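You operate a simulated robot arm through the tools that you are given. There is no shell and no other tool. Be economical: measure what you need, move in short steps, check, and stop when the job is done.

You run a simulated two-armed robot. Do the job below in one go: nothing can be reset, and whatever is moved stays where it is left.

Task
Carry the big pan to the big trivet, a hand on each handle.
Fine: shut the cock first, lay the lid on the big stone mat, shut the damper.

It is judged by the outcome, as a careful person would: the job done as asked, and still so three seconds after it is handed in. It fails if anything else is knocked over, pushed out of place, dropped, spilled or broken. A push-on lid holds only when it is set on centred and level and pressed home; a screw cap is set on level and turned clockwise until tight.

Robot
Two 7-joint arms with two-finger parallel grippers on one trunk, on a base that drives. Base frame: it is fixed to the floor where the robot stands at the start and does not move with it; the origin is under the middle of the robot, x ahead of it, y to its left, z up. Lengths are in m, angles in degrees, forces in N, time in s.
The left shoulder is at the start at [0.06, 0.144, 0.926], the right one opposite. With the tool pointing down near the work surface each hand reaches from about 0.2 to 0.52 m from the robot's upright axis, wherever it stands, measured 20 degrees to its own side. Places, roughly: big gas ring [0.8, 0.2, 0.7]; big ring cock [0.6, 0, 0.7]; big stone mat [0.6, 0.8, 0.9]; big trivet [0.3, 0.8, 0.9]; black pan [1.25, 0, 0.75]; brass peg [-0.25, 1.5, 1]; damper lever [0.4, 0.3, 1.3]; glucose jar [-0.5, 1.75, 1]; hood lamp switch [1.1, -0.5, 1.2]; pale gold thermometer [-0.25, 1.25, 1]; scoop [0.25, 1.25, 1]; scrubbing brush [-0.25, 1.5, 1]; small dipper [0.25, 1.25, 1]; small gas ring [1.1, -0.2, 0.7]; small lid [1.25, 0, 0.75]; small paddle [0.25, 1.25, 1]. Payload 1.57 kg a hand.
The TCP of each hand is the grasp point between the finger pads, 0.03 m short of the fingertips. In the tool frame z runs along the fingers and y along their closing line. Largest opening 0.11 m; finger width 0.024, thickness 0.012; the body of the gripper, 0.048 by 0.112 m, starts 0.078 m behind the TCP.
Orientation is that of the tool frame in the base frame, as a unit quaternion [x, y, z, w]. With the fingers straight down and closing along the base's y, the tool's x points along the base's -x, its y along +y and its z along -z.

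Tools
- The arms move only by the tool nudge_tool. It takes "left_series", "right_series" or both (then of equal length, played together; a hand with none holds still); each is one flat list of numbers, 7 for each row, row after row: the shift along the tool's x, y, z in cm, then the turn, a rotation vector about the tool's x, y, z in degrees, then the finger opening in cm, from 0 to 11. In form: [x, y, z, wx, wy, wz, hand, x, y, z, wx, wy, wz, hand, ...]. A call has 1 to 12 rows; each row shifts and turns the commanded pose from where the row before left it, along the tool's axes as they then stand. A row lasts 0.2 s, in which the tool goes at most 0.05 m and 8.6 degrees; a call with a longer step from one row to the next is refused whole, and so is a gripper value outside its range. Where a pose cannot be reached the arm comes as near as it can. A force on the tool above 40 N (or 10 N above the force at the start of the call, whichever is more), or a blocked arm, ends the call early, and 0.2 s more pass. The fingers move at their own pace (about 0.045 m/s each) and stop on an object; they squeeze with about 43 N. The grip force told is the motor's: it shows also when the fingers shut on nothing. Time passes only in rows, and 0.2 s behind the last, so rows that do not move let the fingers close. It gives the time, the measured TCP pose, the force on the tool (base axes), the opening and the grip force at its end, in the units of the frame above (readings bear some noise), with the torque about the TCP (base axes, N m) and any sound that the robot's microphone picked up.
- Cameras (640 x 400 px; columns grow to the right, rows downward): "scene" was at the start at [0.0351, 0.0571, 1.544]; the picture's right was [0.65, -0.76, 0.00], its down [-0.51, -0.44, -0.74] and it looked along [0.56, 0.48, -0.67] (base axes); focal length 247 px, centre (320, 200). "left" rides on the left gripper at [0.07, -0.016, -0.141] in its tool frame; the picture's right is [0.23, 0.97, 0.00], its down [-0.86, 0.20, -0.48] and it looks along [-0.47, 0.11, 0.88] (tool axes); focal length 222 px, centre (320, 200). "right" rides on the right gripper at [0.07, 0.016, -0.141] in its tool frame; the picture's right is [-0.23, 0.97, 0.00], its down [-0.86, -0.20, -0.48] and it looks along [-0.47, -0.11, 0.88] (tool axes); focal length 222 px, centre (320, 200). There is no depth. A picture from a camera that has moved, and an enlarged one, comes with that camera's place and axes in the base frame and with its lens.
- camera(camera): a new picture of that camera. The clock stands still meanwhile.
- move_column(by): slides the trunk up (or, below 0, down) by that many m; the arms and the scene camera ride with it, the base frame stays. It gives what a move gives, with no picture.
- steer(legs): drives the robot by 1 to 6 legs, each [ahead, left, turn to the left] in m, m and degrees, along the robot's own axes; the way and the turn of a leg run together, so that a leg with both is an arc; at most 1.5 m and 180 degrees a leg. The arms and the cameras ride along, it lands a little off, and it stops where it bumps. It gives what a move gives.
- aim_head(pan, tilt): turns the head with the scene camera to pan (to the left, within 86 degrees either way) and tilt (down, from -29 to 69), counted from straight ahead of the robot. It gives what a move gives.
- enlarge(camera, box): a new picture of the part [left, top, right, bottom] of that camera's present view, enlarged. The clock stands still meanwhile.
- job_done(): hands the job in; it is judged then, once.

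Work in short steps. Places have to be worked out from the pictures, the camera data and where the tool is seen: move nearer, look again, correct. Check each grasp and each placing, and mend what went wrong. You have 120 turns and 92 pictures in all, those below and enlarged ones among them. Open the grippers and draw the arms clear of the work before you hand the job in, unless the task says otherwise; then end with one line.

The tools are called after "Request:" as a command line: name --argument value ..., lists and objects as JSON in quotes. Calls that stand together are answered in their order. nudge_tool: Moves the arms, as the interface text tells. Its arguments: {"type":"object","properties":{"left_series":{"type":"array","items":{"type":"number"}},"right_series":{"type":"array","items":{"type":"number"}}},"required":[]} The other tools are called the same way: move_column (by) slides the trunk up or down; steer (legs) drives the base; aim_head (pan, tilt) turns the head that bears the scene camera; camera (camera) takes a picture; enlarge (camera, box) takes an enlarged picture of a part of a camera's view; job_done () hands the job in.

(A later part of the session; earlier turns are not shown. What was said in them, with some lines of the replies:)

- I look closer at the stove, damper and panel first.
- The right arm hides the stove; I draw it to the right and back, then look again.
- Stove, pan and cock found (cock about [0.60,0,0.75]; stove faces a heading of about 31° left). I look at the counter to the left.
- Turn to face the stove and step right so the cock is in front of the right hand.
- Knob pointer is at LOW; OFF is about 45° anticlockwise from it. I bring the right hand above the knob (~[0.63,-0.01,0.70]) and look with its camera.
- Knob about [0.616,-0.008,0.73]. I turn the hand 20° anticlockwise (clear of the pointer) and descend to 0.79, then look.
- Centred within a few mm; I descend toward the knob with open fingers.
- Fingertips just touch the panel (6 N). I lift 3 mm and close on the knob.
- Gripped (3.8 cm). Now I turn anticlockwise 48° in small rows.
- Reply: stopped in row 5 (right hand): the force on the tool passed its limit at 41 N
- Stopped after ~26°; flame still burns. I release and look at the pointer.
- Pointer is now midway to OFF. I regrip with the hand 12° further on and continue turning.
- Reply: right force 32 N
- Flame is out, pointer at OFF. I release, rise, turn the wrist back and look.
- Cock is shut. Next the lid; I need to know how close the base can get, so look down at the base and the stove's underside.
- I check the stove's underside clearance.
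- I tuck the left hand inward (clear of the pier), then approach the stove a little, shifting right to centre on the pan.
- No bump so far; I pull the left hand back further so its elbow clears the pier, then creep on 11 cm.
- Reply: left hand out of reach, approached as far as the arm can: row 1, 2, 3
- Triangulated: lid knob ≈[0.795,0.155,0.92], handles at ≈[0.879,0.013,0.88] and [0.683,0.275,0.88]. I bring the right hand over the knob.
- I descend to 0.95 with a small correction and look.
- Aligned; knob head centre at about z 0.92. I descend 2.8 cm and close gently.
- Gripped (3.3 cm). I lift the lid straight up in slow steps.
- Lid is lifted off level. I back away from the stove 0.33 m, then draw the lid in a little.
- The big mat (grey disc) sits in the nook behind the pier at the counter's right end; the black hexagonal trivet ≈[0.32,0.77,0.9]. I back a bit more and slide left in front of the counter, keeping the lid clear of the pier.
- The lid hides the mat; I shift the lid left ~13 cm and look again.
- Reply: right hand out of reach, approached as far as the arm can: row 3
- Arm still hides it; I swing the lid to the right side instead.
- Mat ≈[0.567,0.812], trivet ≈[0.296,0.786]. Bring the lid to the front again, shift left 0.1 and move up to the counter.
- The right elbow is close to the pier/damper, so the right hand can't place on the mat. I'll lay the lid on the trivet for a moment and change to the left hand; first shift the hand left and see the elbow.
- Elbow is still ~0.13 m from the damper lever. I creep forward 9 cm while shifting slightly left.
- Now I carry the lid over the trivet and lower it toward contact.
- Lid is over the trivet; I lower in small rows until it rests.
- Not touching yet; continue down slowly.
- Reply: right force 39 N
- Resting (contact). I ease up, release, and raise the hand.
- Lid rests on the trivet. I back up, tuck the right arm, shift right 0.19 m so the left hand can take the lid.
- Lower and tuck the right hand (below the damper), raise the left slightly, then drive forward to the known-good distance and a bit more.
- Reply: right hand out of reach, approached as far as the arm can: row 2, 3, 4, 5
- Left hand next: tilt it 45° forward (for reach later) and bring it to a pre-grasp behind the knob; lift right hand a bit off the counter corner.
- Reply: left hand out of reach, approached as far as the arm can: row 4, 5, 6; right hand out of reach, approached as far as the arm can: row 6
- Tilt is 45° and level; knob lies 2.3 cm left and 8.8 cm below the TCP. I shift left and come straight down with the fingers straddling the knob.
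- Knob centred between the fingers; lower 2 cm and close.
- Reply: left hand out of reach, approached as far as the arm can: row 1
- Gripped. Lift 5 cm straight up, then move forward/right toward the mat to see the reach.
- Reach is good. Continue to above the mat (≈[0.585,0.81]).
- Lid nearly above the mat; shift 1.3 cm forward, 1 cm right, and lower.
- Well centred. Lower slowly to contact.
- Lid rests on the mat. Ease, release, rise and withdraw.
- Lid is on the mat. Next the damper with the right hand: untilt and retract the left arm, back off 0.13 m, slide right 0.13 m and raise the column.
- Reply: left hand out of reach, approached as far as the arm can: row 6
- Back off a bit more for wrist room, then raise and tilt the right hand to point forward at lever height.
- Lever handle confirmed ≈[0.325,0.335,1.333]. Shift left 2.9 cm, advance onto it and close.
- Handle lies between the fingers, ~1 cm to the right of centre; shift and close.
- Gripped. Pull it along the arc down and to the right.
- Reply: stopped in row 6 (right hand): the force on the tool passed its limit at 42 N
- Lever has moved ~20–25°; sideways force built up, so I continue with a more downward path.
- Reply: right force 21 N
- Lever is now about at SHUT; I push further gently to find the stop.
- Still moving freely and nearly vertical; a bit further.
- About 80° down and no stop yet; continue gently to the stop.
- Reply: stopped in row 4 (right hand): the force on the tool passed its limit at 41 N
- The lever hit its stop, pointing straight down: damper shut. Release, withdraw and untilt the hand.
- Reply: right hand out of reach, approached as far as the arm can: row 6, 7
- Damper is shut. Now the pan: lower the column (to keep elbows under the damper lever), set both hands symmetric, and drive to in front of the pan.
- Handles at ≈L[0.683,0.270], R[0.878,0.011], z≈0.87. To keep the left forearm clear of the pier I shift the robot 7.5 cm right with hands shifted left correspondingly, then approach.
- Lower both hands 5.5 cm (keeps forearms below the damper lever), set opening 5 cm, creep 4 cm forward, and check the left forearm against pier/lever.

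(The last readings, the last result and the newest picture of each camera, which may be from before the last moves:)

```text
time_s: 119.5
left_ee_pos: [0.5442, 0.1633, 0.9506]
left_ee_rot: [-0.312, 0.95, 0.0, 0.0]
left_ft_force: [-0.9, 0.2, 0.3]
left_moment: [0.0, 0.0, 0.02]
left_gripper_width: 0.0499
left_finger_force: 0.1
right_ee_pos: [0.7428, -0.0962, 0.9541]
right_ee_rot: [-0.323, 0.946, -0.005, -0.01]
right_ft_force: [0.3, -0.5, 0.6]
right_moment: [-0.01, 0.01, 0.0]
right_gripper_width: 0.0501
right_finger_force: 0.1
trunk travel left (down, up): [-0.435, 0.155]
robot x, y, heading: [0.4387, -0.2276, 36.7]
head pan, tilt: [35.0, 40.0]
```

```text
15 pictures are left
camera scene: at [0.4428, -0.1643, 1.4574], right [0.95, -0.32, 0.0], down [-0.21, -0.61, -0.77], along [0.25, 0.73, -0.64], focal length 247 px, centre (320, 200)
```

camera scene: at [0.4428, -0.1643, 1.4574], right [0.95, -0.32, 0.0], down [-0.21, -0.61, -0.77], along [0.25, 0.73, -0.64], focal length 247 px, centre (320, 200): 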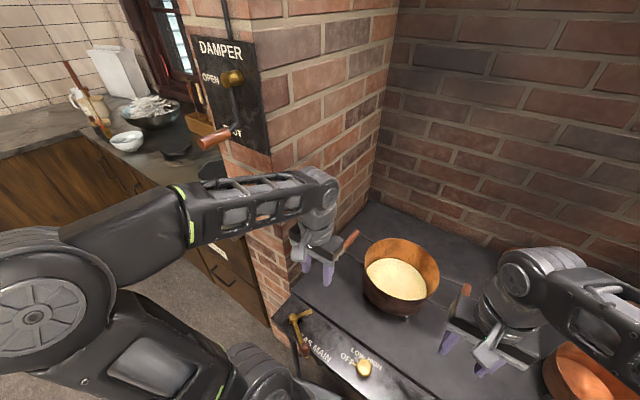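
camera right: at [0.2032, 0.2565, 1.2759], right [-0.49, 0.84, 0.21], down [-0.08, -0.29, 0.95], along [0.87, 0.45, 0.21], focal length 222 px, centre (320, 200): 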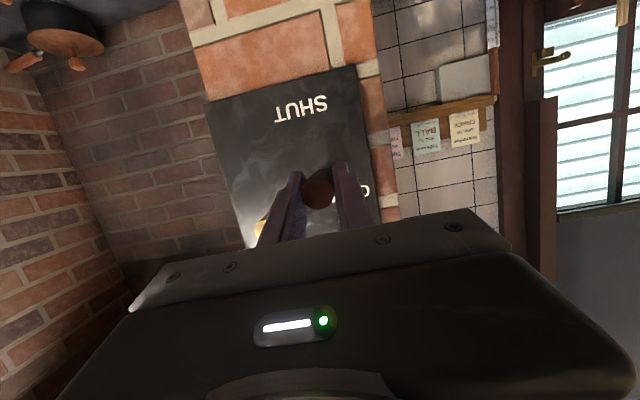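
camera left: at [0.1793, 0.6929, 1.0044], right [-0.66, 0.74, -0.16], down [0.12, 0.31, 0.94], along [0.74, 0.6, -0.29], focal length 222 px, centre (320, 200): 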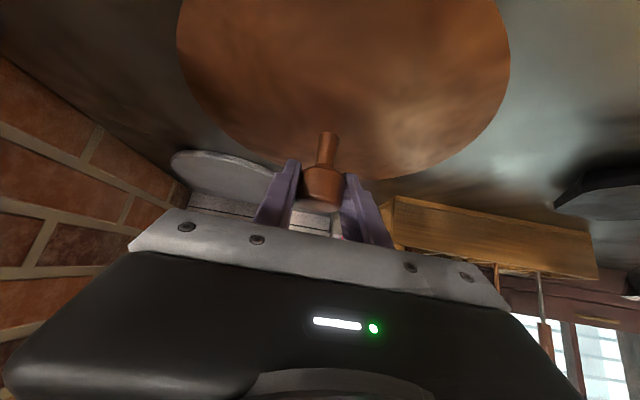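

Forearm has clearance below the lever and ahead of the pier. Extend both hands forward over the handles (L[0.688,0.280], R[0.884,0.018]).

Request:
nudge_tool --left_series '[-3.7, 0.2, 0, 0, 0, 0, 5, -3.7, 0.2, 0, 0, 0, 0, 5, -3.7, 0.2, 0, 0, 0, 0, 5, -3.7, 0.2, 0, 0, 0, 0, 5, -3.6, 0.1, 0, 0, 0, 0, 5]' --right_series '[-3.6, 0.1, 0, 0, 0, 0, 5, -3.6, 0.1, 0, 0, 0, 0, 5, -3.6, 0.1, 0, 0, 0, 0, 5, -3.6, 0.1, 0, 0, 0, 0, 5, -3.6, 0.0, 0, 0, 1, 0, 5]'

Request:
aim_head --pan 8 --tilt 52

Request:
camera --camera "scene"

Request:
camera --camera "left"

Request:
camera --camera "right"

```text
time_s: 120.7
left_ee_pos: [0.6848, 0.2758, 0.9518]
left_ee_rot: [-0.311, 0.95, 0.001, 0.0]
left_ft_force: [0.6, 0.2, 0.5]
left_moment: [-0.01, -0.01, 0.0]
left_gripper_width: 0.0502
left_finger_force: 0.2
right_ee_pos: [0.8828, 0.015, 0.9472]
right_ee_rot: [-0.322, 0.946, -0.009, -0.019]
right_ft_force: [-1.3, 0.5, 0.8]
right_moment: [0.01, 0.02, 0.01]
right_gripper_width: 0.0498
right_finger_force: 0.0
trunk travel left (down, up): [-0.435, 0.155]
robot x, y, heading: [0.4398, -0.2266, 36.2]
head pan, tilt: [35.0, 40.0]
```

```text
time_s: 121.7
left_ee_pos: [0.6843, 0.2759, 0.9533]
left_ee_rot: [-0.312, 0.95, 0.0, 0.0]
left_ft_force: [0.5, 0.2, 0.2]
left_moment: [-0.03, 0.0, -0.01]
left_gripper_width: 0.0505
left_finger_force: 0.2
right_ee_pos: [0.8815, 0.0142, 0.9482]
right_ee_rot: [-0.323, 0.946, -0.009, -0.018]
right_ft_force: [0.4, 0.6, 0.5]
right_moment: [0.0, -0.01, 0.03]
right_gripper_width: 0.0503
right_finger_force: 0.0
trunk travel left (down, up): [-0.435, 0.155]
robot x, y, heading: [0.4392, -0.23, 36.3]
head pan, tilt: [8.0, 52.0]
```

```text
14 pictures are left
camera scene: at [0.4692, -0.1922, 1.4406], right [0.7, -0.71, 0.0], down [-0.56, -0.55, -0.62], along [0.44, 0.43, -0.79], focal length 247 px, centre (320, 200)
```

scene: 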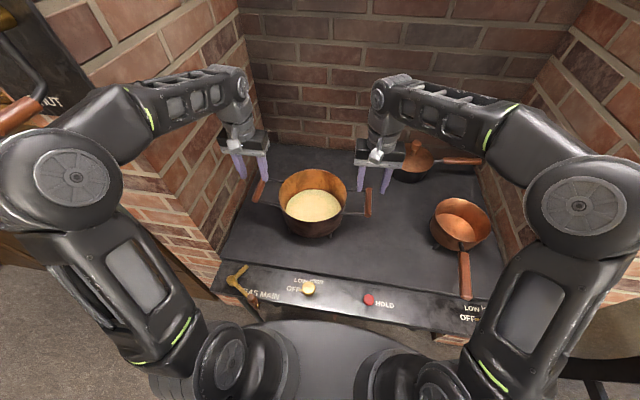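

```text
13 pictures are left
camera left: at [0.6368, 0.221, 1.0945], right [-0.76, 0.65, 0.0], down [0.57, 0.67, 0.48], along [0.31, 0.36, -0.88], focal length 222 px, centre (320, 200)
```

left: 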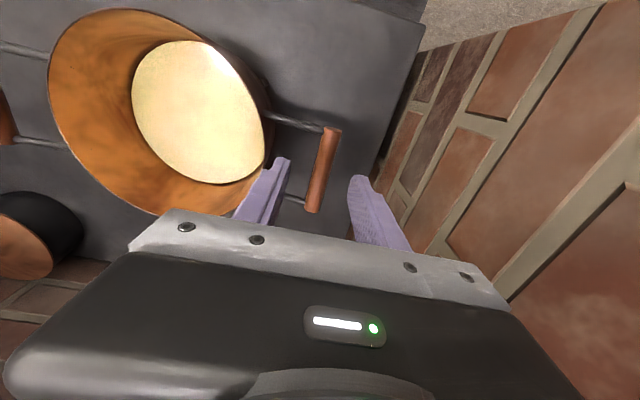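

```text
12 pictures are left
camera right: at [0.82, -0.0113, 1.0921], right [-0.42, 0.91, -0.01], down [0.81, 0.38, 0.45], along [0.41, 0.17, -0.9], focal length 222 px, centre (320, 200)
```

right: 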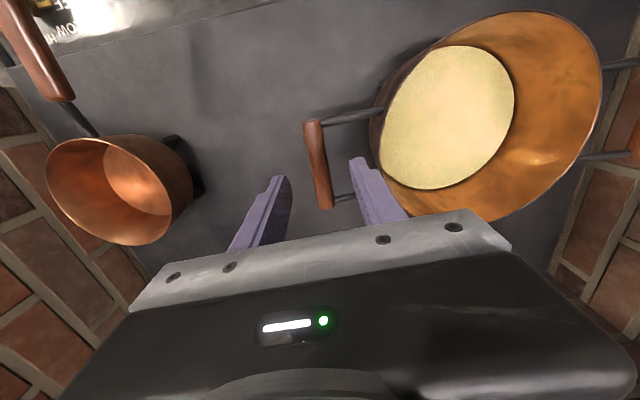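

Both hands are over the bars; small corrections, then descend 8 cm with fingers straddling them.

Request:
nudge_tool --left_series '[-0.8, 0.5, 0, 0, 0, 0, 5, 0, 0, 2.1, 0, 0, 0, 5, 0, 0, 2.1, 0, 0, 0, 5, 0, 0, 2.1, 0, 0, 0, 5, 0, 0, 2.0, 0, 0, 0, 5]' --right_series '[-0.2, -0.4, 0, 0, -2, 0, 5, 0, 0, 2.0, 0, 0, 0, 5, 0, 0, 2.0, 0, 0, 0, 5, 0, 0, 2.0, 0, 0, 0, 5, 0, 0, 1.8, 0, 0, 0, 5]'

Request:
camera --camera "scene"

Request:
camera --camera "left"

```text
time_s: 122.8
left_ee_pos: [0.6896, 0.2867, 0.8674]
left_ee_rot: [-0.311, 0.95, 0.001, 0.001]
left_ft_force: [1.0, -0.1, -0.1]
left_moment: [0.02, 0.03, 0.02]
left_gripper_width: 0.0502
left_finger_force: 0.1
right_ee_pos: [0.8862, 0.0155, 0.8713]
right_ee_rot: [-0.323, 0.946, -0.003, -0.002]
right_ft_force: [0.2, -0.5, -0.6]
right_moment: [0.02, -0.01, -0.02]
right_gripper_width: 0.0502
right_finger_force: 0.1
trunk travel left (down, up): [-0.435, 0.155]
robot x, y, heading: [0.4375, -0.2305, 36.0]
head pan, tilt: [8.0, 52.0]
```

```text
11 pictures are left
camera scene: at [0.4695, -0.1919, 1.4406], right [0.7, -0.72, 0.0], down [-0.56, -0.55, -0.62], along [0.44, 0.43, -0.79], focal length 247 px, centre (320, 200)
```

scene: 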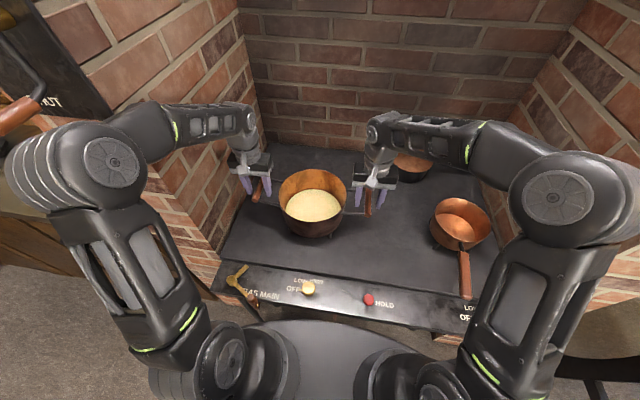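

```text
10 pictures are left
camera left: at [0.643, 0.2331, 1.009], right [-0.76, 0.65, 0.0], down [0.57, 0.67, 0.48], along [0.31, 0.36, -0.88], focal length 222 px, centre (320, 200)
```

left: 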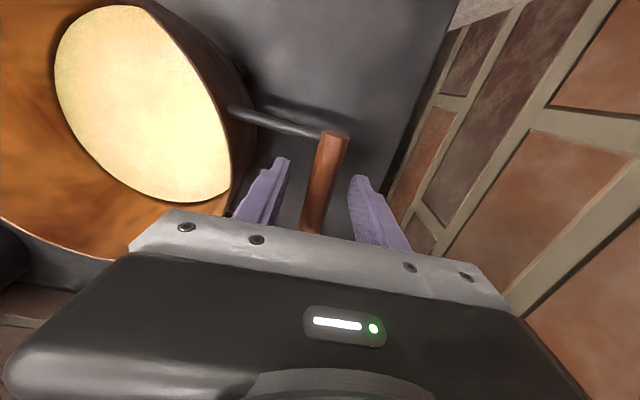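

Bars lie between the fingers on both sides. Close both grippers.

Request:
nudge_tool --left_series '[0, 0, 0, 0, 0, 0, 3, 0, 0, 0, 0, 0, 0, 1.5, 0, 0, 0, 0, 0, 0, 1.2, 0, 0, 0, 0, 0, 0, 1.2, 0, 0, 0, 0, 0, 0, 1.2]' --right_series '[0, 0, 0, 0, 0, 0, 3, 0, 0, 0, 0, 0, 0, 1.5, 0, 0, 0, 0, 0, 0, 1.2, 0, 0, 0, 0, 0, 0, 1.2, 0, 0, 0, 0, 0, 0, 1.2]'

```text
time_s: 124.0
left_ee_pos: [0.6891, 0.2864, 0.8676]
left_ee_rot: [-0.311, 0.95, 0.001, 0.0]
left_ft_force: [-8.7, 3.9, 0.4]
left_moment: [0.36, -0.37, -0.77]
left_gripper_width: 0.0198
left_finger_force: 33.6
right_ee_pos: [0.8871, 0.0142, 0.871]
right_ee_rot: [-0.322, 0.947, -0.003, -0.002]
right_ft_force: [7.0, -2.0, -0.6]
right_moment: [-0.26, 0.18, -0.7]
right_gripper_width: 0.0205
right_finger_force: 34.0
trunk travel left (down, up): [-0.435, 0.155]
robot x, y, heading: [0.4376, -0.2313, 36.3]
head pan, tilt: [8.0, 52.0]
```

Both gripped (2.0 cm). Lift 4 cm together slowly.

Request:
nudge_tool --left_series '[0, 0, -0.5, 0, 0, 0, 1.2, 0, 0, -0.7, 0, 0, 0, 1.2, 0, 0, -0.8, 0, 0, 0, 1.2, 0, 0, -1, 0, 0, 0, 1.2, 0, 0, -1, 0, 0, 0, 1.2, 0, 0, 0, 0, 0, 0, 1.2]' --right_series '[0, 0, -0.5, 0, 0, 0, 1.2, 0, 0, -0.7, 0, 0, 0, 1.2, 0, 0, -0.8, 0, 0, 0, 1.2, 0, 0, -1, 0, 0, 0, 1.2, 0, 0, -1, 0, 0, 0, 1.2, 0, 0, 0, 0, 0, 0, 1.2]'

Request:
camera --camera "scene"

```text
time_s: 125.5
left_ee_pos: [0.6902, 0.2881, 0.9072]
left_ee_rot: [-0.311, 0.95, 0.0, -0.001]
left_ft_force: [-10.1, 6.4, -7.1]
left_moment: [-0.18, 0.72, -0.92]
left_gripper_width: 0.0198
left_finger_force: 33.5
right_ee_pos: [0.8873, 0.0138, 0.9103]
right_ee_rot: [-0.323, 0.946, -0.003, -0.001]
right_ft_force: [11.0, -5.8, -5.7]
right_moment: [0.22, -0.6, -0.94]
right_gripper_width: 0.0204
right_finger_force: 34.2
trunk travel left (down, up): [-0.435, 0.155]
robot x, y, heading: [0.4372, -0.2301, 36.2]
head pan, tilt: [8.0, 52.0]
```

```text
9 pictures are left
camera scene: at [0.47, -0.1914, 1.4405], right [0.7, -0.72, 0.0], down [-0.56, -0.55, -0.61], along [0.44, 0.43, -0.79], focal length 247 px, centre (320, 200)
```

scene: 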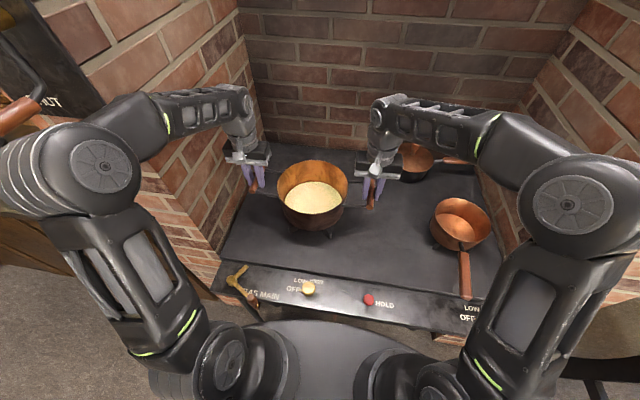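

Pan is lifted level (~1.3 kg). Back off 10 cm, raise another 5 cm, then back away fully.

Request:
steer --legs '[[-0.1, 0, 0]]'

Request:
nudge_tool --left_series '[0, 0, -0.8, 0, 0, 0, 1.2, 0, 0, -1, 0, 0, 0, 1.2, 0, 0, -1.2, 0, 0, 0, 1.2, 0, 0, -1, 0, 0, 0, 1.2, 0, 0, -1, 0, 0, 0, 1.2]' --right_series '[0, 0, -0.8, 0, 0, 0, 1.2, 0, 0, -1, 0, 0, 0, 1.2, 0, 0, -1.2, 0, 0, 0, 1.2, 0, 0, -1, 0, 0, 0, 1.2, 0, 0, -1, 0, 0, 0, 1.2]'

Request:
steer --legs '[[-0.15, 0, 0], [-0.2, 0, 0]]'

Request:
camera --camera "scene"

```text
time_s: 126.6
left_ee_pos: [0.6108, 0.2295, 0.9084]
left_ee_rot: [-0.31, 0.951, 0.0, 0.0]
left_ft_force: [-12.0, 7.2, -5.2]
left_moment: [0.09, 0.2, -0.82]
left_gripper_width: 0.0199
left_finger_force: 33.5
right_ee_pos: [0.806, -0.0474, 0.9113]
right_ee_rot: [-0.321, 0.947, -0.004, -0.002]
right_ft_force: [10.9, -7.6, -5.4]
right_moment: [-0.16, -0.17, -0.89]
right_gripper_width: 0.0204
right_finger_force: 34.3
trunk travel left (down, up): [-0.435, 0.155]
robot x, y, heading: [0.3603, -0.2852, 36.4]
head pan, tilt: [8.0, 52.0]
```

```text
time_s: 127.8
left_ee_pos: [0.6124, 0.2285, 0.959]
left_ee_rot: [-0.31, 0.951, -0.001, -0.001]
left_ft_force: [-3.3, -5.1, -7.6]
left_moment: [-0.25, 0.59, -0.88]
left_gripper_width: 0.0201
left_finger_force: 33.5
right_ee_pos: [0.8069, -0.0478, 0.9608]
right_ee_rot: [-0.322, 0.947, -0.003, -0.002]
right_ft_force: [2.7, 5.8, -5.5]
right_moment: [0.43, -0.34, -0.99]
right_gripper_width: 0.0205
right_finger_force: 34.1
trunk travel left (down, up): [-0.435, 0.155]
robot x, y, heading: [0.3557, -0.2904, 36.2]
head pan, tilt: [8.0, 52.0]
```

```text
time_s: 130.4
left_ee_pos: [0.3308, 0.0223, 0.9587]
left_ee_rot: [-0.312, 0.95, 0.001, 0.001]
left_ft_force: [-2.0, -5.2, -5.9]
left_moment: [0.01, -0.13, -0.82]
left_gripper_width: 0.02
left_finger_force: 34.3
right_ee_pos: [0.5253, -0.2535, 0.9606]
right_ee_rot: [-0.324, 0.946, -0.004, -0.001]
right_ft_force: [1.8, 4.9, -6.5]
right_moment: [-0.03, 0.16, -0.83]
right_gripper_width: 0.0205
right_finger_force: 34.0
trunk travel left (down, up): [-0.435, 0.155]
robot x, y, heading: [0.0774, -0.4948, 36.4]
head pan, tilt: [8.0, 52.0]
```

```text
8 pictures are left
camera scene: at [0.1088, -0.4572, 1.4406], right [0.7, -0.71, 0.0], down [-0.56, -0.55, -0.62], along [0.44, 0.43, -0.79], focal length 247 px, centre (320, 200)
```

scene: 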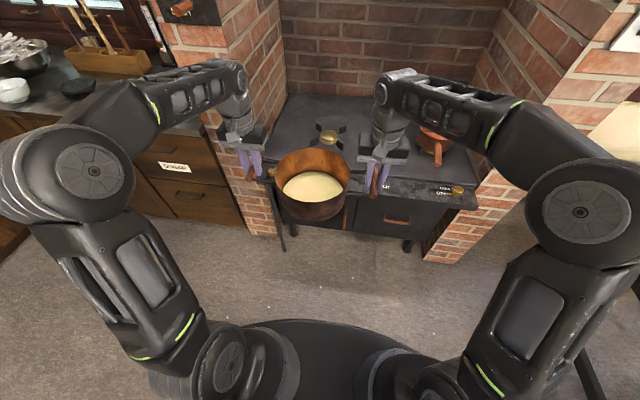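

Raise the column 0.11 m, slide left 1.0 m well clear of the pier, and turn right ~16° so the right elbow will stay clear of the lever at the counter.

Request:
move_column --by 0.11

Request:
steer --legs '[[0, 0.35, 0], [0, 0.35, 0], [0, 0.3, 0]]'

Request:
steer --legs '[[0, 0, -16.4]]'

Request:
camera --camera "scene"

```text
time_s: 131.8
left_ee_pos: [0.3316, 0.0234, 1.0679]
left_ee_rot: [-0.313, 0.95, -0.001, -0.001]
left_ft_force: [-4.5, -4.0, -6.8]
left_moment: [-0.31, 0.59, -0.87]
left_gripper_width: 0.02
left_finger_force: 33.8
right_ee_pos: [0.5261, -0.2522, 1.071]
right_ee_rot: [-0.322, 0.947, -0.003, -0.001]
right_ft_force: [3.6, 3.3, -6.0]
right_moment: [0.37, -0.45, -0.91]
right_gripper_width: 0.0205
right_finger_force: 33.4
trunk travel left (down, up): [-0.545, 0.045]
robot x, y, heading: [0.0734, -0.4939, 36.5]
head pan, tilt: [8.0, 52.0]
```

```text
time_s: 137.6
left_ee_pos: [-0.2602, 0.8251, 1.0684]
left_ee_rot: [-0.312, 0.95, 0.0, -0.001]
left_ft_force: [-2.8, -4.0, -6.2]
left_moment: [-0.07, -0.05, -0.89]
left_gripper_width: 0.0201
left_finger_force: 34.1
right_ee_pos: [-0.0635, 0.5507, 1.0707]
right_ee_rot: [-0.322, 0.947, -0.003, -0.001]
right_ft_force: [1.9, 4.6, -6.6]
right_moment: [-0.08, 0.06, -0.89]
right_gripper_width: 0.0205
right_finger_force: 33.7
trunk travel left (down, up): [-0.545, 0.045]
robot x, y, heading: [-0.5122, 0.31, 36.1]
head pan, tilt: [8.0, 52.0]
```

```text
time_s: 138.9
left_ee_pos: [-0.1208, 0.731, 1.0683]
left_ee_rot: [-0.171, 0.985, -0.001, -0.001]
left_ft_force: [-4.4, -3.6, -7.2]
left_moment: [-0.13, 0.64, -0.87]
left_gripper_width: 0.02
left_finger_force: 33.5
right_ee_pos: [-0.0117, 0.4121, 1.0703]
right_ee_rot: [-0.183, 0.983, -0.002, -0.002]
right_ft_force: [4.1, 3.0, -6.0]
right_moment: [0.24, -0.51, -0.93]
right_gripper_width: 0.0205
right_finger_force: 33.7
trunk travel left (down, up): [-0.545, 0.045]
robot x, y, heading: [-0.5124, 0.3052, 19.7]
head pan, tilt: [8.0, 52.0]
```

```text
7 pictures are left
camera scene: at [-0.4713, 0.335, 1.5505], right [0.47, -0.89, 0.0], down [-0.7, -0.37, -0.61], along [0.54, 0.29, -0.79], focal length 247 px, centre (320, 200)
```

scene: 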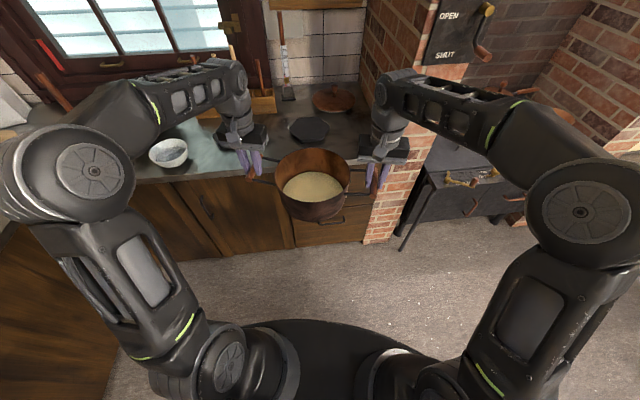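

Pan centre is at [-0.066,0.572]; trivet ≈[0.314,0.797]. Advance 0.24 m with 8 cm left shift, then check.

Request:
steer --legs '[[0.12, 0.084, 0], [0.12, 0, 0]]'

Request:
camera --camera "scene"

```text
time_s: 141.1
left_ee_pos: [0.0772, 0.891, 1.0668]
left_ee_rot: [-0.171, 0.985, 0.0, -0.002]
left_ft_force: [-4.3, -2.9, -6.5]
left_moment: [-0.09, 0.34, -0.82]
left_gripper_width: 0.0198
left_finger_force: 33.2
right_ee_pos: [0.1852, 0.5703, 1.0692]
right_ee_rot: [-0.182, 0.983, -0.003, -0.002]
right_ft_force: [5.6, 1.9, -6.1]
right_moment: [0.08, -0.2, -0.85]
right_gripper_width: 0.0203
right_finger_force: 33.9
trunk travel left (down, up): [-0.545, 0.045]
robot x, y, heading: [-0.3198, 0.468, 19.7]
head pan, tilt: [8.0, 52.0]
```

```text
6 pictures are left
camera scene: at [-0.2734, 0.4951, 1.5504], right [0.47, -0.88, 0.0], down [-0.7, -0.37, -0.61], along [0.54, 0.29, -0.79], focal length 247 px, centre (320, 200)
```

scene: 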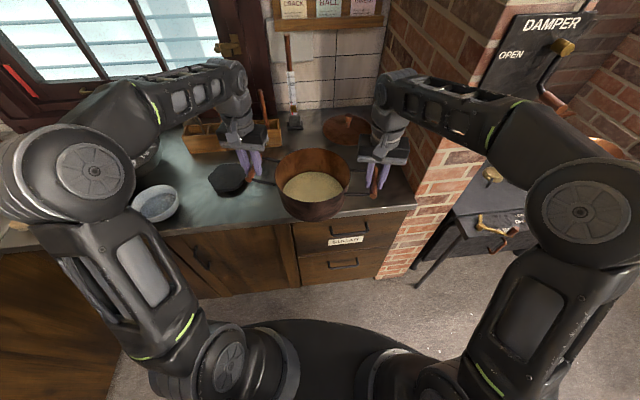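

All clear; the remaining travel is 0.194 m straight ahead. Do it in two legs and check.

Request:
steer --legs '[[0.1, 0, 0], [0.09, 0, 0]]'

Request:
aim_head --pan 12 --tilt 60

Request:
camera --camera "scene"

```text
time_s: 142.9
left_ee_pos: [0.256, 0.9555, 1.0664]
left_ee_rot: [-0.171, 0.985, 0.0, -0.002]
left_ft_force: [-4.9, -2.2, -8.0]
left_moment: [-0.08, 0.56, -0.85]
left_gripper_width: 0.0199
left_finger_force: 33.7
right_ee_pos: [0.3656, 0.635, 1.0696]
right_ee_rot: [-0.183, 0.983, -0.004, -0.003]
right_ft_force: [5.5, 3.3, -6.4]
right_moment: [0.17, -0.37, -0.89]
right_gripper_width: 0.0203
right_finger_force: 33.7
trunk travel left (down, up): [-0.545, 0.045]
robot x, y, heading: [-0.1343, 0.538, 19.8]
head pan, tilt: [8.0, 52.0]
```

```text
time_s: 143.6
left_ee_pos: [0.2555, 0.9549, 1.0677]
left_ee_rot: [-0.171, 0.985, 0.0, -0.001]
left_ft_force: [-5.8, -3.6, -5.4]
left_moment: [-0.14, 0.21, -0.95]
left_gripper_width: 0.0199
left_finger_force: 34.1
right_ee_pos: [0.3644, 0.6349, 1.0706]
right_ee_rot: [-0.182, 0.983, -0.003, -0.002]
right_ft_force: [4.8, 3.3, -6.2]
right_moment: [0.01, -0.15, -0.99]
right_gripper_width: 0.0204
right_finger_force: 34.3
trunk travel left (down, up): [-0.545, 0.045]
robot x, y, heading: [-0.1361, 0.5319, 19.7]
head pan, tilt: [12.0, 60.0]
```

```text
5 pictures are left
camera scene: at [-0.1039, 0.5598, 1.5407], right [0.53, -0.85, 0.0], down [-0.74, -0.46, -0.5], along [0.42, 0.26, -0.87], focal length 247 px, centre (320, 200)
```

scene: 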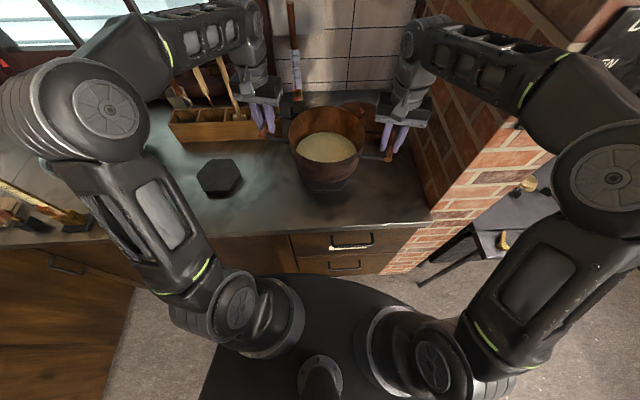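

Pan centre [0.310,0.795] vs trivet ≈[0.319,0.799]. Lower with both hands, carefully.

Request:
nudge_tool --left_series '[-0.4, 0, 0.8, 0, 0, 0, 1.2, -0.4, 0, 1, 0, 0, 0, 1.2, 0, 0, 1, 0, 0, 0, 1.2, 0, 0, 0.4, 0, 0, 0, 1.2]' --right_series '[-0.4, 0, 0.9, 0, 0, 0, 1.2, -0.4, 0, 1.1, 0, 0, 0, 1.2, 0, 0, 1.1, 0, 0, 0, 1.2, 0, 0, 0.4, 0, 0, 0, 1.2]'

Request:
nudge_tool --left_series '[0, 0, 0.5, 0, 0, 0, 1.2, 0, 0, 0.5, 0, 0, 0, 1.2]' --right_series '[0, 0, 0.5, 0, 0, 0, 1.2, 0, 0, 0.5, 0, 0, 0, 1.2]'

Request:
enlarge --camera "scene" --box '[240, 80, 440, 220]'

```text
time_s: 144.6
left_ee_pos: [0.2636, 0.9575, 1.0342]
left_ee_rot: [-0.171, 0.985, -0.001, 0.0]
left_ft_force: [-4.1, -7.2, -5.2]
left_moment: [-0.29, 0.53, -0.99]
left_gripper_width: 0.0198
left_finger_force: 33.3
right_ee_pos: [0.3714, 0.6384, 1.036]
right_ee_rot: [-0.183, 0.983, -0.002, -0.003]
right_ft_force: [3.1, 7.2, -6.8]
right_moment: [0.13, -0.45, -1.0]
right_gripper_width: 0.0205
right_finger_force: 34.1
trunk travel left (down, up): [-0.545, 0.045]
robot x, y, heading: [-0.1331, 0.5316, 19.8]
head pan, tilt: [12.0, 60.0]
```

```text
time_s: 145.2
left_ee_pos: [0.2633, 0.9595, 1.0257]
left_ee_rot: [-0.17, 0.985, 0.0, -0.001]
left_ft_force: [-3.1, -7.6, -6.4]
left_moment: [-0.04, 0.07, -0.84]
left_gripper_width: 0.02
left_finger_force: 33.3
right_ee_pos: [0.3713, 0.6389, 1.0258]
right_ee_rot: [-0.182, 0.983, -0.002, -0.003]
right_ft_force: [2.7, 7.0, -6.0]
right_moment: [0.2, 0.09, -0.85]
right_gripper_width: 0.0203
right_finger_force: 34.6
trunk travel left (down, up): [-0.545, 0.045]
robot x, y, heading: [-0.1354, 0.5338, 19.8]
head pan, tilt: [12.0, 60.0]
```

```text
2.86 times, centred on (340, 150) of scene
camera zoom: at [-0.1035, 0.5599, 1.5406], right [0.53, -0.85, 0.0], down [-0.74, -0.46, -0.5], along [0.42, 0.26, -0.87], focal length 706 px, centre (263, 343)
```

zoom: 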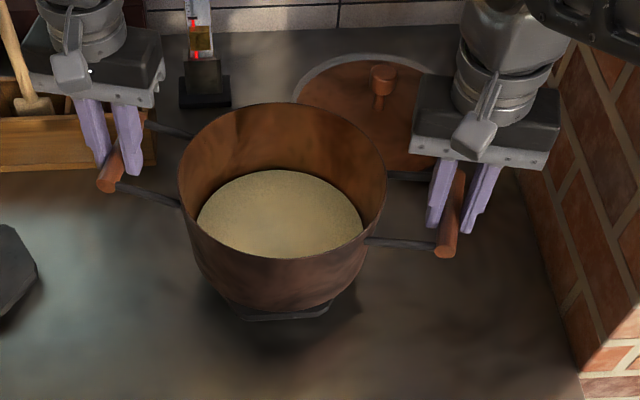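

Aligned over the trivet. Keep lowering in small steps.

Request:
nudge_tool --left_series '[0, 0, 0.4, 0, 0, 0, 1.2, 0, 0, 0.4, 0, 0, 0, 1.2]' --right_series '[0, 0, 0.4, 0, 0, 0, 1.2, 0, 0, 0.4, 0, 0, 0, 1.2]'

Request:
nudge_tool --left_series '[0, 0, 0.4, 0, 0, 0, 1.2, 0, 0, 0.3, 0, 0, 0, 1.2]' --right_series '[0, 0, 0.4, 0, 0, 0, 1.2, 0, 0, 0.3, 0, 0, 0, 1.2]'

```text
time_s: 145.8
left_ee_pos: [0.2636, 0.9586, 1.0186]
left_ee_rot: [-0.171, 0.985, 0.0, -0.001]
left_ft_force: [-2.7, -7.4, -6.7]
left_moment: [-0.01, -0.14, -0.75]
left_gripper_width: 0.0195
left_finger_force: 33.9
right_ee_pos: [0.3729, 0.639, 1.0176]
right_ee_rot: [-0.183, 0.983, -0.003, -0.002]
right_ft_force: [3.2, 7.4, -5.7]
right_moment: [0.11, 0.21, -0.76]
right_gripper_width: 0.0202
right_finger_force: 34.2
trunk travel left (down, up): [-0.545, 0.045]
robot x, y, heading: [-0.1373, 0.5342, 19.7]
head pan, tilt: [12.0, 60.0]
```

```text
time_s: 146.4
left_ee_pos: [0.2621, 0.9582, 1.0103]
left_ee_rot: [-0.171, 0.985, -0.001, -0.001]
left_ft_force: [-3.2, -6.0, -5.6]
left_moment: [-0.08, 0.04, -0.84]
left_gripper_width: 0.0197
left_finger_force: 33.3
right_ee_pos: [0.3712, 0.6391, 1.009]
right_ee_rot: [-0.182, 0.983, -0.003, -0.002]
right_ft_force: [3.7, 6.4, -5.0]
right_moment: [0.09, 0.12, -0.87]
right_gripper_width: 0.0206
right_finger_force: 33.7
trunk travel left (down, up): [-0.545, 0.045]
robot x, y, heading: [-0.137, 0.5305, 19.5]
head pan, tilt: [12.0, 60.0]
```

Request:
nudge_tool --left_series '[0, 0, 0.3, 0, 0, 0, 1.2, 0, 0, 0.3, 0, 0, 0, 1.2]' --right_series '[0, 0, 0.3, 0, 0, 0, 1.2, 0, 0, 0.3, 0, 0, 0, 1.2]'

Request:
nudge_tool --left_series '[0, 0, 0.3, 0, 0, 0, 1.2, 0, 0, 0.2, 0, 0, 0, 1.2]' --right_series '[0, 0, 0.3, 0, 0, 0, 1.2, 0, 0, 0.2, 0, 0, 0, 1.2]'

```text
time_s: 147.0
left_ee_pos: [0.2633, 0.9593, 1.0043]
left_ee_rot: [-0.171, 0.985, -0.001, -0.002]
left_ft_force: [-3.6, -7.9, -5.8]
left_moment: [-0.25, 0.0, -0.9]
left_gripper_width: 0.0196
left_finger_force: 33.7
right_ee_pos: [0.3729, 0.6391, 1.0046]
right_ee_rot: [-0.182, 0.983, -0.002, -0.002]
right_ft_force: [3.8, 7.6, -7.3]
right_moment: [0.04, 0.02, -0.89]
right_gripper_width: 0.0203
right_finger_force: 34.2
trunk travel left (down, up): [-0.545, 0.045]
robot x, y, heading: [-0.1343, 0.5321, 19.7]
head pan, tilt: [12.0, 60.0]
```

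```text
time_s: 147.6
left_ee_pos: [0.2634, 0.959, 0.9985]
left_ee_rot: [-0.171, 0.985, 0.0, -0.001]
left_ft_force: [-2.7, -7.9, -6.8]
left_moment: [-0.16, 0.22, -0.84]
left_gripper_width: 0.0198
left_finger_force: 33.8
right_ee_pos: [0.372, 0.6386, 1.0003]
right_ee_rot: [-0.182, 0.983, -0.003, -0.002]
right_ft_force: [3.3, 7.0, -5.5]
right_moment: [0.11, -0.1, -0.9]
right_gripper_width: 0.0204
right_finger_force: 34.6
trunk travel left (down, up): [-0.545, 0.045]
robot x, y, heading: [-0.1338, 0.5355, 19.8]
head pan, tilt: [12.0, 60.0]
```

Request:
nudge_tool --left_series '[0, 0, 0.3, 0, 0, 0, 1.2, 0, 0, 0.3, 0, 0, 0, 1.2]' --right_series '[0, 0, 0.35, 0, 0, 0, 1.2, 0, 0, 0.35, 0, 0, 0, 1.2]'

Request:
nudge_tool --left_series '[0, 0, 0.3, 0, 0, 0, 1.2, 0, 0, 0.2, 0, 0, 0, 1.2]' --right_series '[0, 0, 0.3, 0, 0, 0, 1.2, 0, 0, 0.2, 0, 0, 0, 1.2]'

Request:
enlarge --camera "scene" --box '[240, 80, 440, 220]'

```text
time_s: 148.2
left_ee_pos: [0.2632, 0.9588, 0.9979]
left_ee_rot: [-0.172, 0.985, 0.001, 0.002]
left_ft_force: [-3.1, -0.2, 13.6]
left_moment: [-0.25, 0.23, -0.82]
left_gripper_width: 0.0197
left_finger_force: 33.6
right_ee_pos: [0.3703, 0.6381, 0.9977]
right_ee_rot: [-0.182, 0.983, -0.001, 0.003]
right_ft_force: [5.3, 3.2, 30.0]
right_moment: [0.07, -0.1, -0.85]
right_gripper_width: 0.0209
right_finger_force: 34.1
trunk travel left (down, up): [-0.545, 0.045]
robot x, y, heading: [-0.1344, 0.5346, 19.7]
head pan, tilt: [12.0, 60.0]
```

```text
time_s: 148.8
left_ee_pos: [0.2609, 0.9567, 0.9852]
left_ee_rot: [-0.172, 0.985, 0.0, -0.004]
left_ft_force: [-1.0, -2.2, 5.9]
left_moment: [-0.01, 0.02, -0.16]
left_gripper_width: 0.0203
left_finger_force: 7.0
right_ee_pos: [0.3703, 0.6369, 0.9892]
right_ee_rot: [-0.183, 0.983, -0.003, -0.002]
right_ft_force: [-0.7, 1.0, 26.3]
right_moment: [0.07, -0.21, -0.76]
right_gripper_width: 0.0207
right_finger_force: 34.4
trunk travel left (down, up): [-0.545, 0.045]
robot x, y, heading: [-0.1379, 0.5332, 19.9]
head pan, tilt: [12.0, 60.0]
```

```text
2.86 times, centred on (340, 150) of scene
camera zoom: at [-0.1064, 0.5589, 1.5403], right [0.53, -0.85, 0.0], down [-0.74, -0.46, -0.5], along [0.43, 0.26, -0.87], focal length 706 px, centre (263, 343)
```

zoom: 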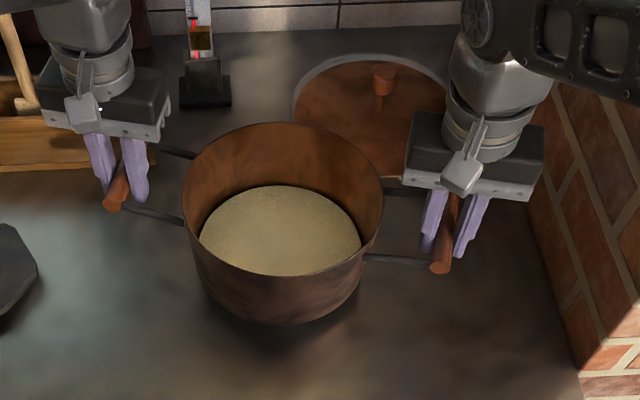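

Pan rests on the trivet (contact forces up, trivet covered). Open both grippers and rise straight up.

Request:
nudge_tool --left_series '[0, 0, -0.2, 0, 0, 0, 2, 0, 0, 0, 0, 0, 0, 4.5, 0, 0, 0, 0, 0, 0, 4.5, 0, 0, 0, 0, 0, 0, 4.5]' --right_series '[0, 0, -0.2, 0, 0, 0, 2, 0, 0, 0, 0, 0, 0, 4.5, 0, 0, 0, 0, 0, 0, 4.5, 0, 0, 0, 0, 0, 0, 4.5]'

Request:
nudge_tool --left_series '[0, 0, -1.5, 0, 0, 0, 4.5, 0, 0, -2, 0, 0, 0, 4.5, 0, 0, -2.5, 0, 0, 0, 4.5, 0, 0, -2.5, 0, 0, 0, 4.5]' --right_series '[0, 0, -1.5, 0, 0, 0, 4.5, 0, 0, -2, 0, 0, 0, 4.5, 0, 0, -2.5, 0, 0, 0, 4.5, 0, 0, -2.5, 0, 0, 0, 4.5]'

Request:
enlarge --camera "scene" --box '[220, 70, 460, 240]'

```text
time_s: 149.8
left_ee_pos: [0.2638, 0.958, 0.9895]
left_ee_rot: [-0.171, 0.985, -0.001, -0.001]
left_ft_force: [0.0, 0.4, 0.2]
left_moment: [-0.03, 0.01, 0.0]
left_gripper_width: 0.0452
left_finger_force: 0.1
right_ee_pos: [0.3703, 0.6383, 0.9904]
right_ee_rot: [-0.182, 0.983, -0.003, -0.002]
right_ft_force: [-0.9, 0.2, 0.3]
right_moment: [0.01, 0.03, -0.03]
right_gripper_width: 0.0451
right_finger_force: 0.0
trunk travel left (down, up): [-0.545, 0.045]
robot x, y, heading: [-0.1342, 0.5346, 20.0]
head pan, tilt: [12.0, 60.0]
```

```text
time_s: 150.8
left_ee_pos: [0.2629, 0.9586, 1.0768]
left_ee_rot: [-0.171, 0.985, 0.0, -0.001]
left_ft_force: [0.0, 0.6, -0.1]
left_moment: [-0.02, 0.02, 0.03]
left_gripper_width: 0.0451
left_finger_force: 0.1
right_ee_pos: [0.3734, 0.6413, 1.0758]
right_ee_rot: [-0.184, 0.983, -0.003, -0.002]
right_ft_force: [-0.5, 0.6, 0.3]
right_moment: [-0.02, 0.01, 0.0]
right_gripper_width: 0.045
right_finger_force: 0.1
trunk travel left (down, up): [-0.545, 0.045]
robot x, y, heading: [-0.1358, 0.5308, 19.9]
head pan, tilt: [12.0, 60.0]
```

```text
2.35 times, centred on (340, 155) of scene
camera zoom: at [-0.1049, 0.5593, 1.5406], right [0.53, -0.85, 0.0], down [-0.74, -0.46, -0.5], along [0.43, 0.26, -0.87], focal length 581 px, centre (273, 306)
```

zoom: 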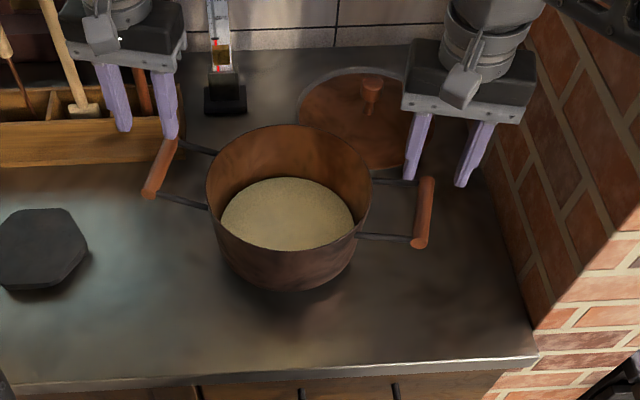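

Pan stands free on the trivet. Back the robot away and take a last look.

Request:
steer --legs '[[-0.15, 0, 0], [-0.2, 0, 0]]'

Request:
aim_head --pan 10 --tilt 42

Request:
camera --camera "scene"

```text
time_s: 153.4
left_ee_pos: [-0.0676, 0.8395, 1.0767]
left_ee_rot: [-0.17, 0.985, 0.0, 0.001]
left_ft_force: [-0.8, 0.1, 0.6]
left_moment: [0.04, -0.05, -0.03]
left_gripper_width: 0.0451
left_finger_force: 0.1
right_ee_pos: [0.0414, 0.5205, 1.076]
right_ee_rot: [-0.181, 0.983, -0.003, -0.002]
right_ft_force: [-0.2, -0.7, -0.3]
right_moment: [0.06, -0.01, 0.0]
right_gripper_width: 0.0451
right_finger_force: 0.0
trunk travel left (down, up): [-0.545, 0.045]
robot x, y, heading: [-0.4674, 0.4126, 19.6]
head pan, tilt: [12.0, 60.0]
```

```text
time_s: 154.2
left_ee_pos: [-0.0681, 0.8392, 1.0753]
left_ee_rot: [-0.17, 0.985, 0.0, -0.001]
left_ft_force: [0.7, 0.3, 0.1]
left_moment: [0.02, 0.02, 0.01]
left_gripper_width: 0.0448
left_finger_force: 0.0
right_ee_pos: [0.0427, 0.5212, 1.0762]
right_ee_rot: [-0.182, 0.983, -0.004, -0.002]
right_ft_force: [0.3, 0.2, -0.1]
right_moment: [-0.02, -0.02, 0.05]
right_gripper_width: 0.0449
right_finger_force: 0.0
trunk travel left (down, up): [-0.545, 0.045]
robot x, y, heading: [-0.4648, 0.4138, 19.6]
head pan, tilt: [10.0, 42.0]
```

```text
1 pictures are left
camera scene: at [-0.4192, 0.4471, 1.5644], right [0.49, -0.87, 0.0], down [-0.58, -0.33, -0.74], along [0.65, 0.37, -0.67], focal length 247 px, centre (320, 200)
```

scene: 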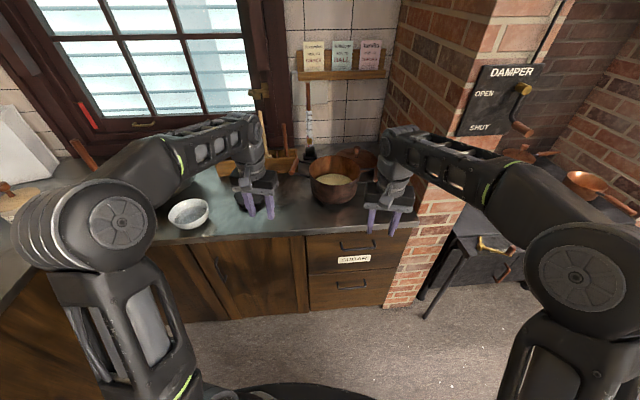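

Use the last picture to check that the pan sits level on the trivet.

Request:
enlarge --camera "scene" --box '[270, 120, 430, 240]'

```text
3.33 times, centred on (350, 180) of scene
camera zoom: at [-0.4192, 0.4471, 1.5644], right [0.49, -0.87, 0.0], down [-0.58, -0.33, -0.74], along [0.65, 0.37, -0.67], focal length 824 px, centre (220, 267)
```

zoom: 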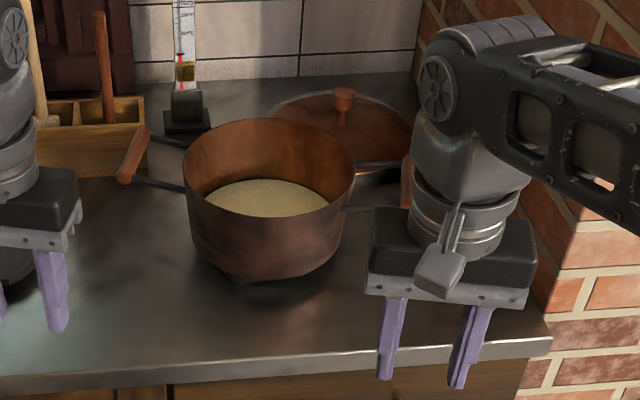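

Both handles measure the same height (≈0.99), so the pan is level on the trivet. The lid is on the mat, the cock is off and the damper shut. I back away a little more and hand in.

Request:
steer --legs '[[-0.12, 0, 0]]'

Request:
job_done

```text
time_s: 155.4
left_ee_pos: [-0.1792, 0.7987, 1.0759]
left_ee_rot: [-0.17, 0.985, 0.0, 0.0]
left_ft_force: [-0.2, -0.2, 0.4]
left_moment: [-0.01, -0.02, 0.0]
left_gripper_width: 0.045
left_finger_force: 0.0
right_ee_pos: [-0.0703, 0.4808, 1.0766]
right_ee_rot: [-0.182, 0.983, -0.003, -0.001]
right_ft_force: [-1.6, -0.1, -0.4]
right_moment: [0.04, -0.07, 0.03]
right_gripper_width: 0.0446
right_finger_force: 0.0
trunk travel left (down, up): [-0.545, 0.045]
robot x, y, heading: [-0.578, 0.3739, 19.8]
head pan, tilt: [10.0, 42.0]
```

```text
The job is handed in.
```

The job is handed in: I shut the cock first, laid the lid on the big stone mat (resting it briefly on the trivet to change hands), shut the damper, and set the pan on the big trivet with a hand on each handle.
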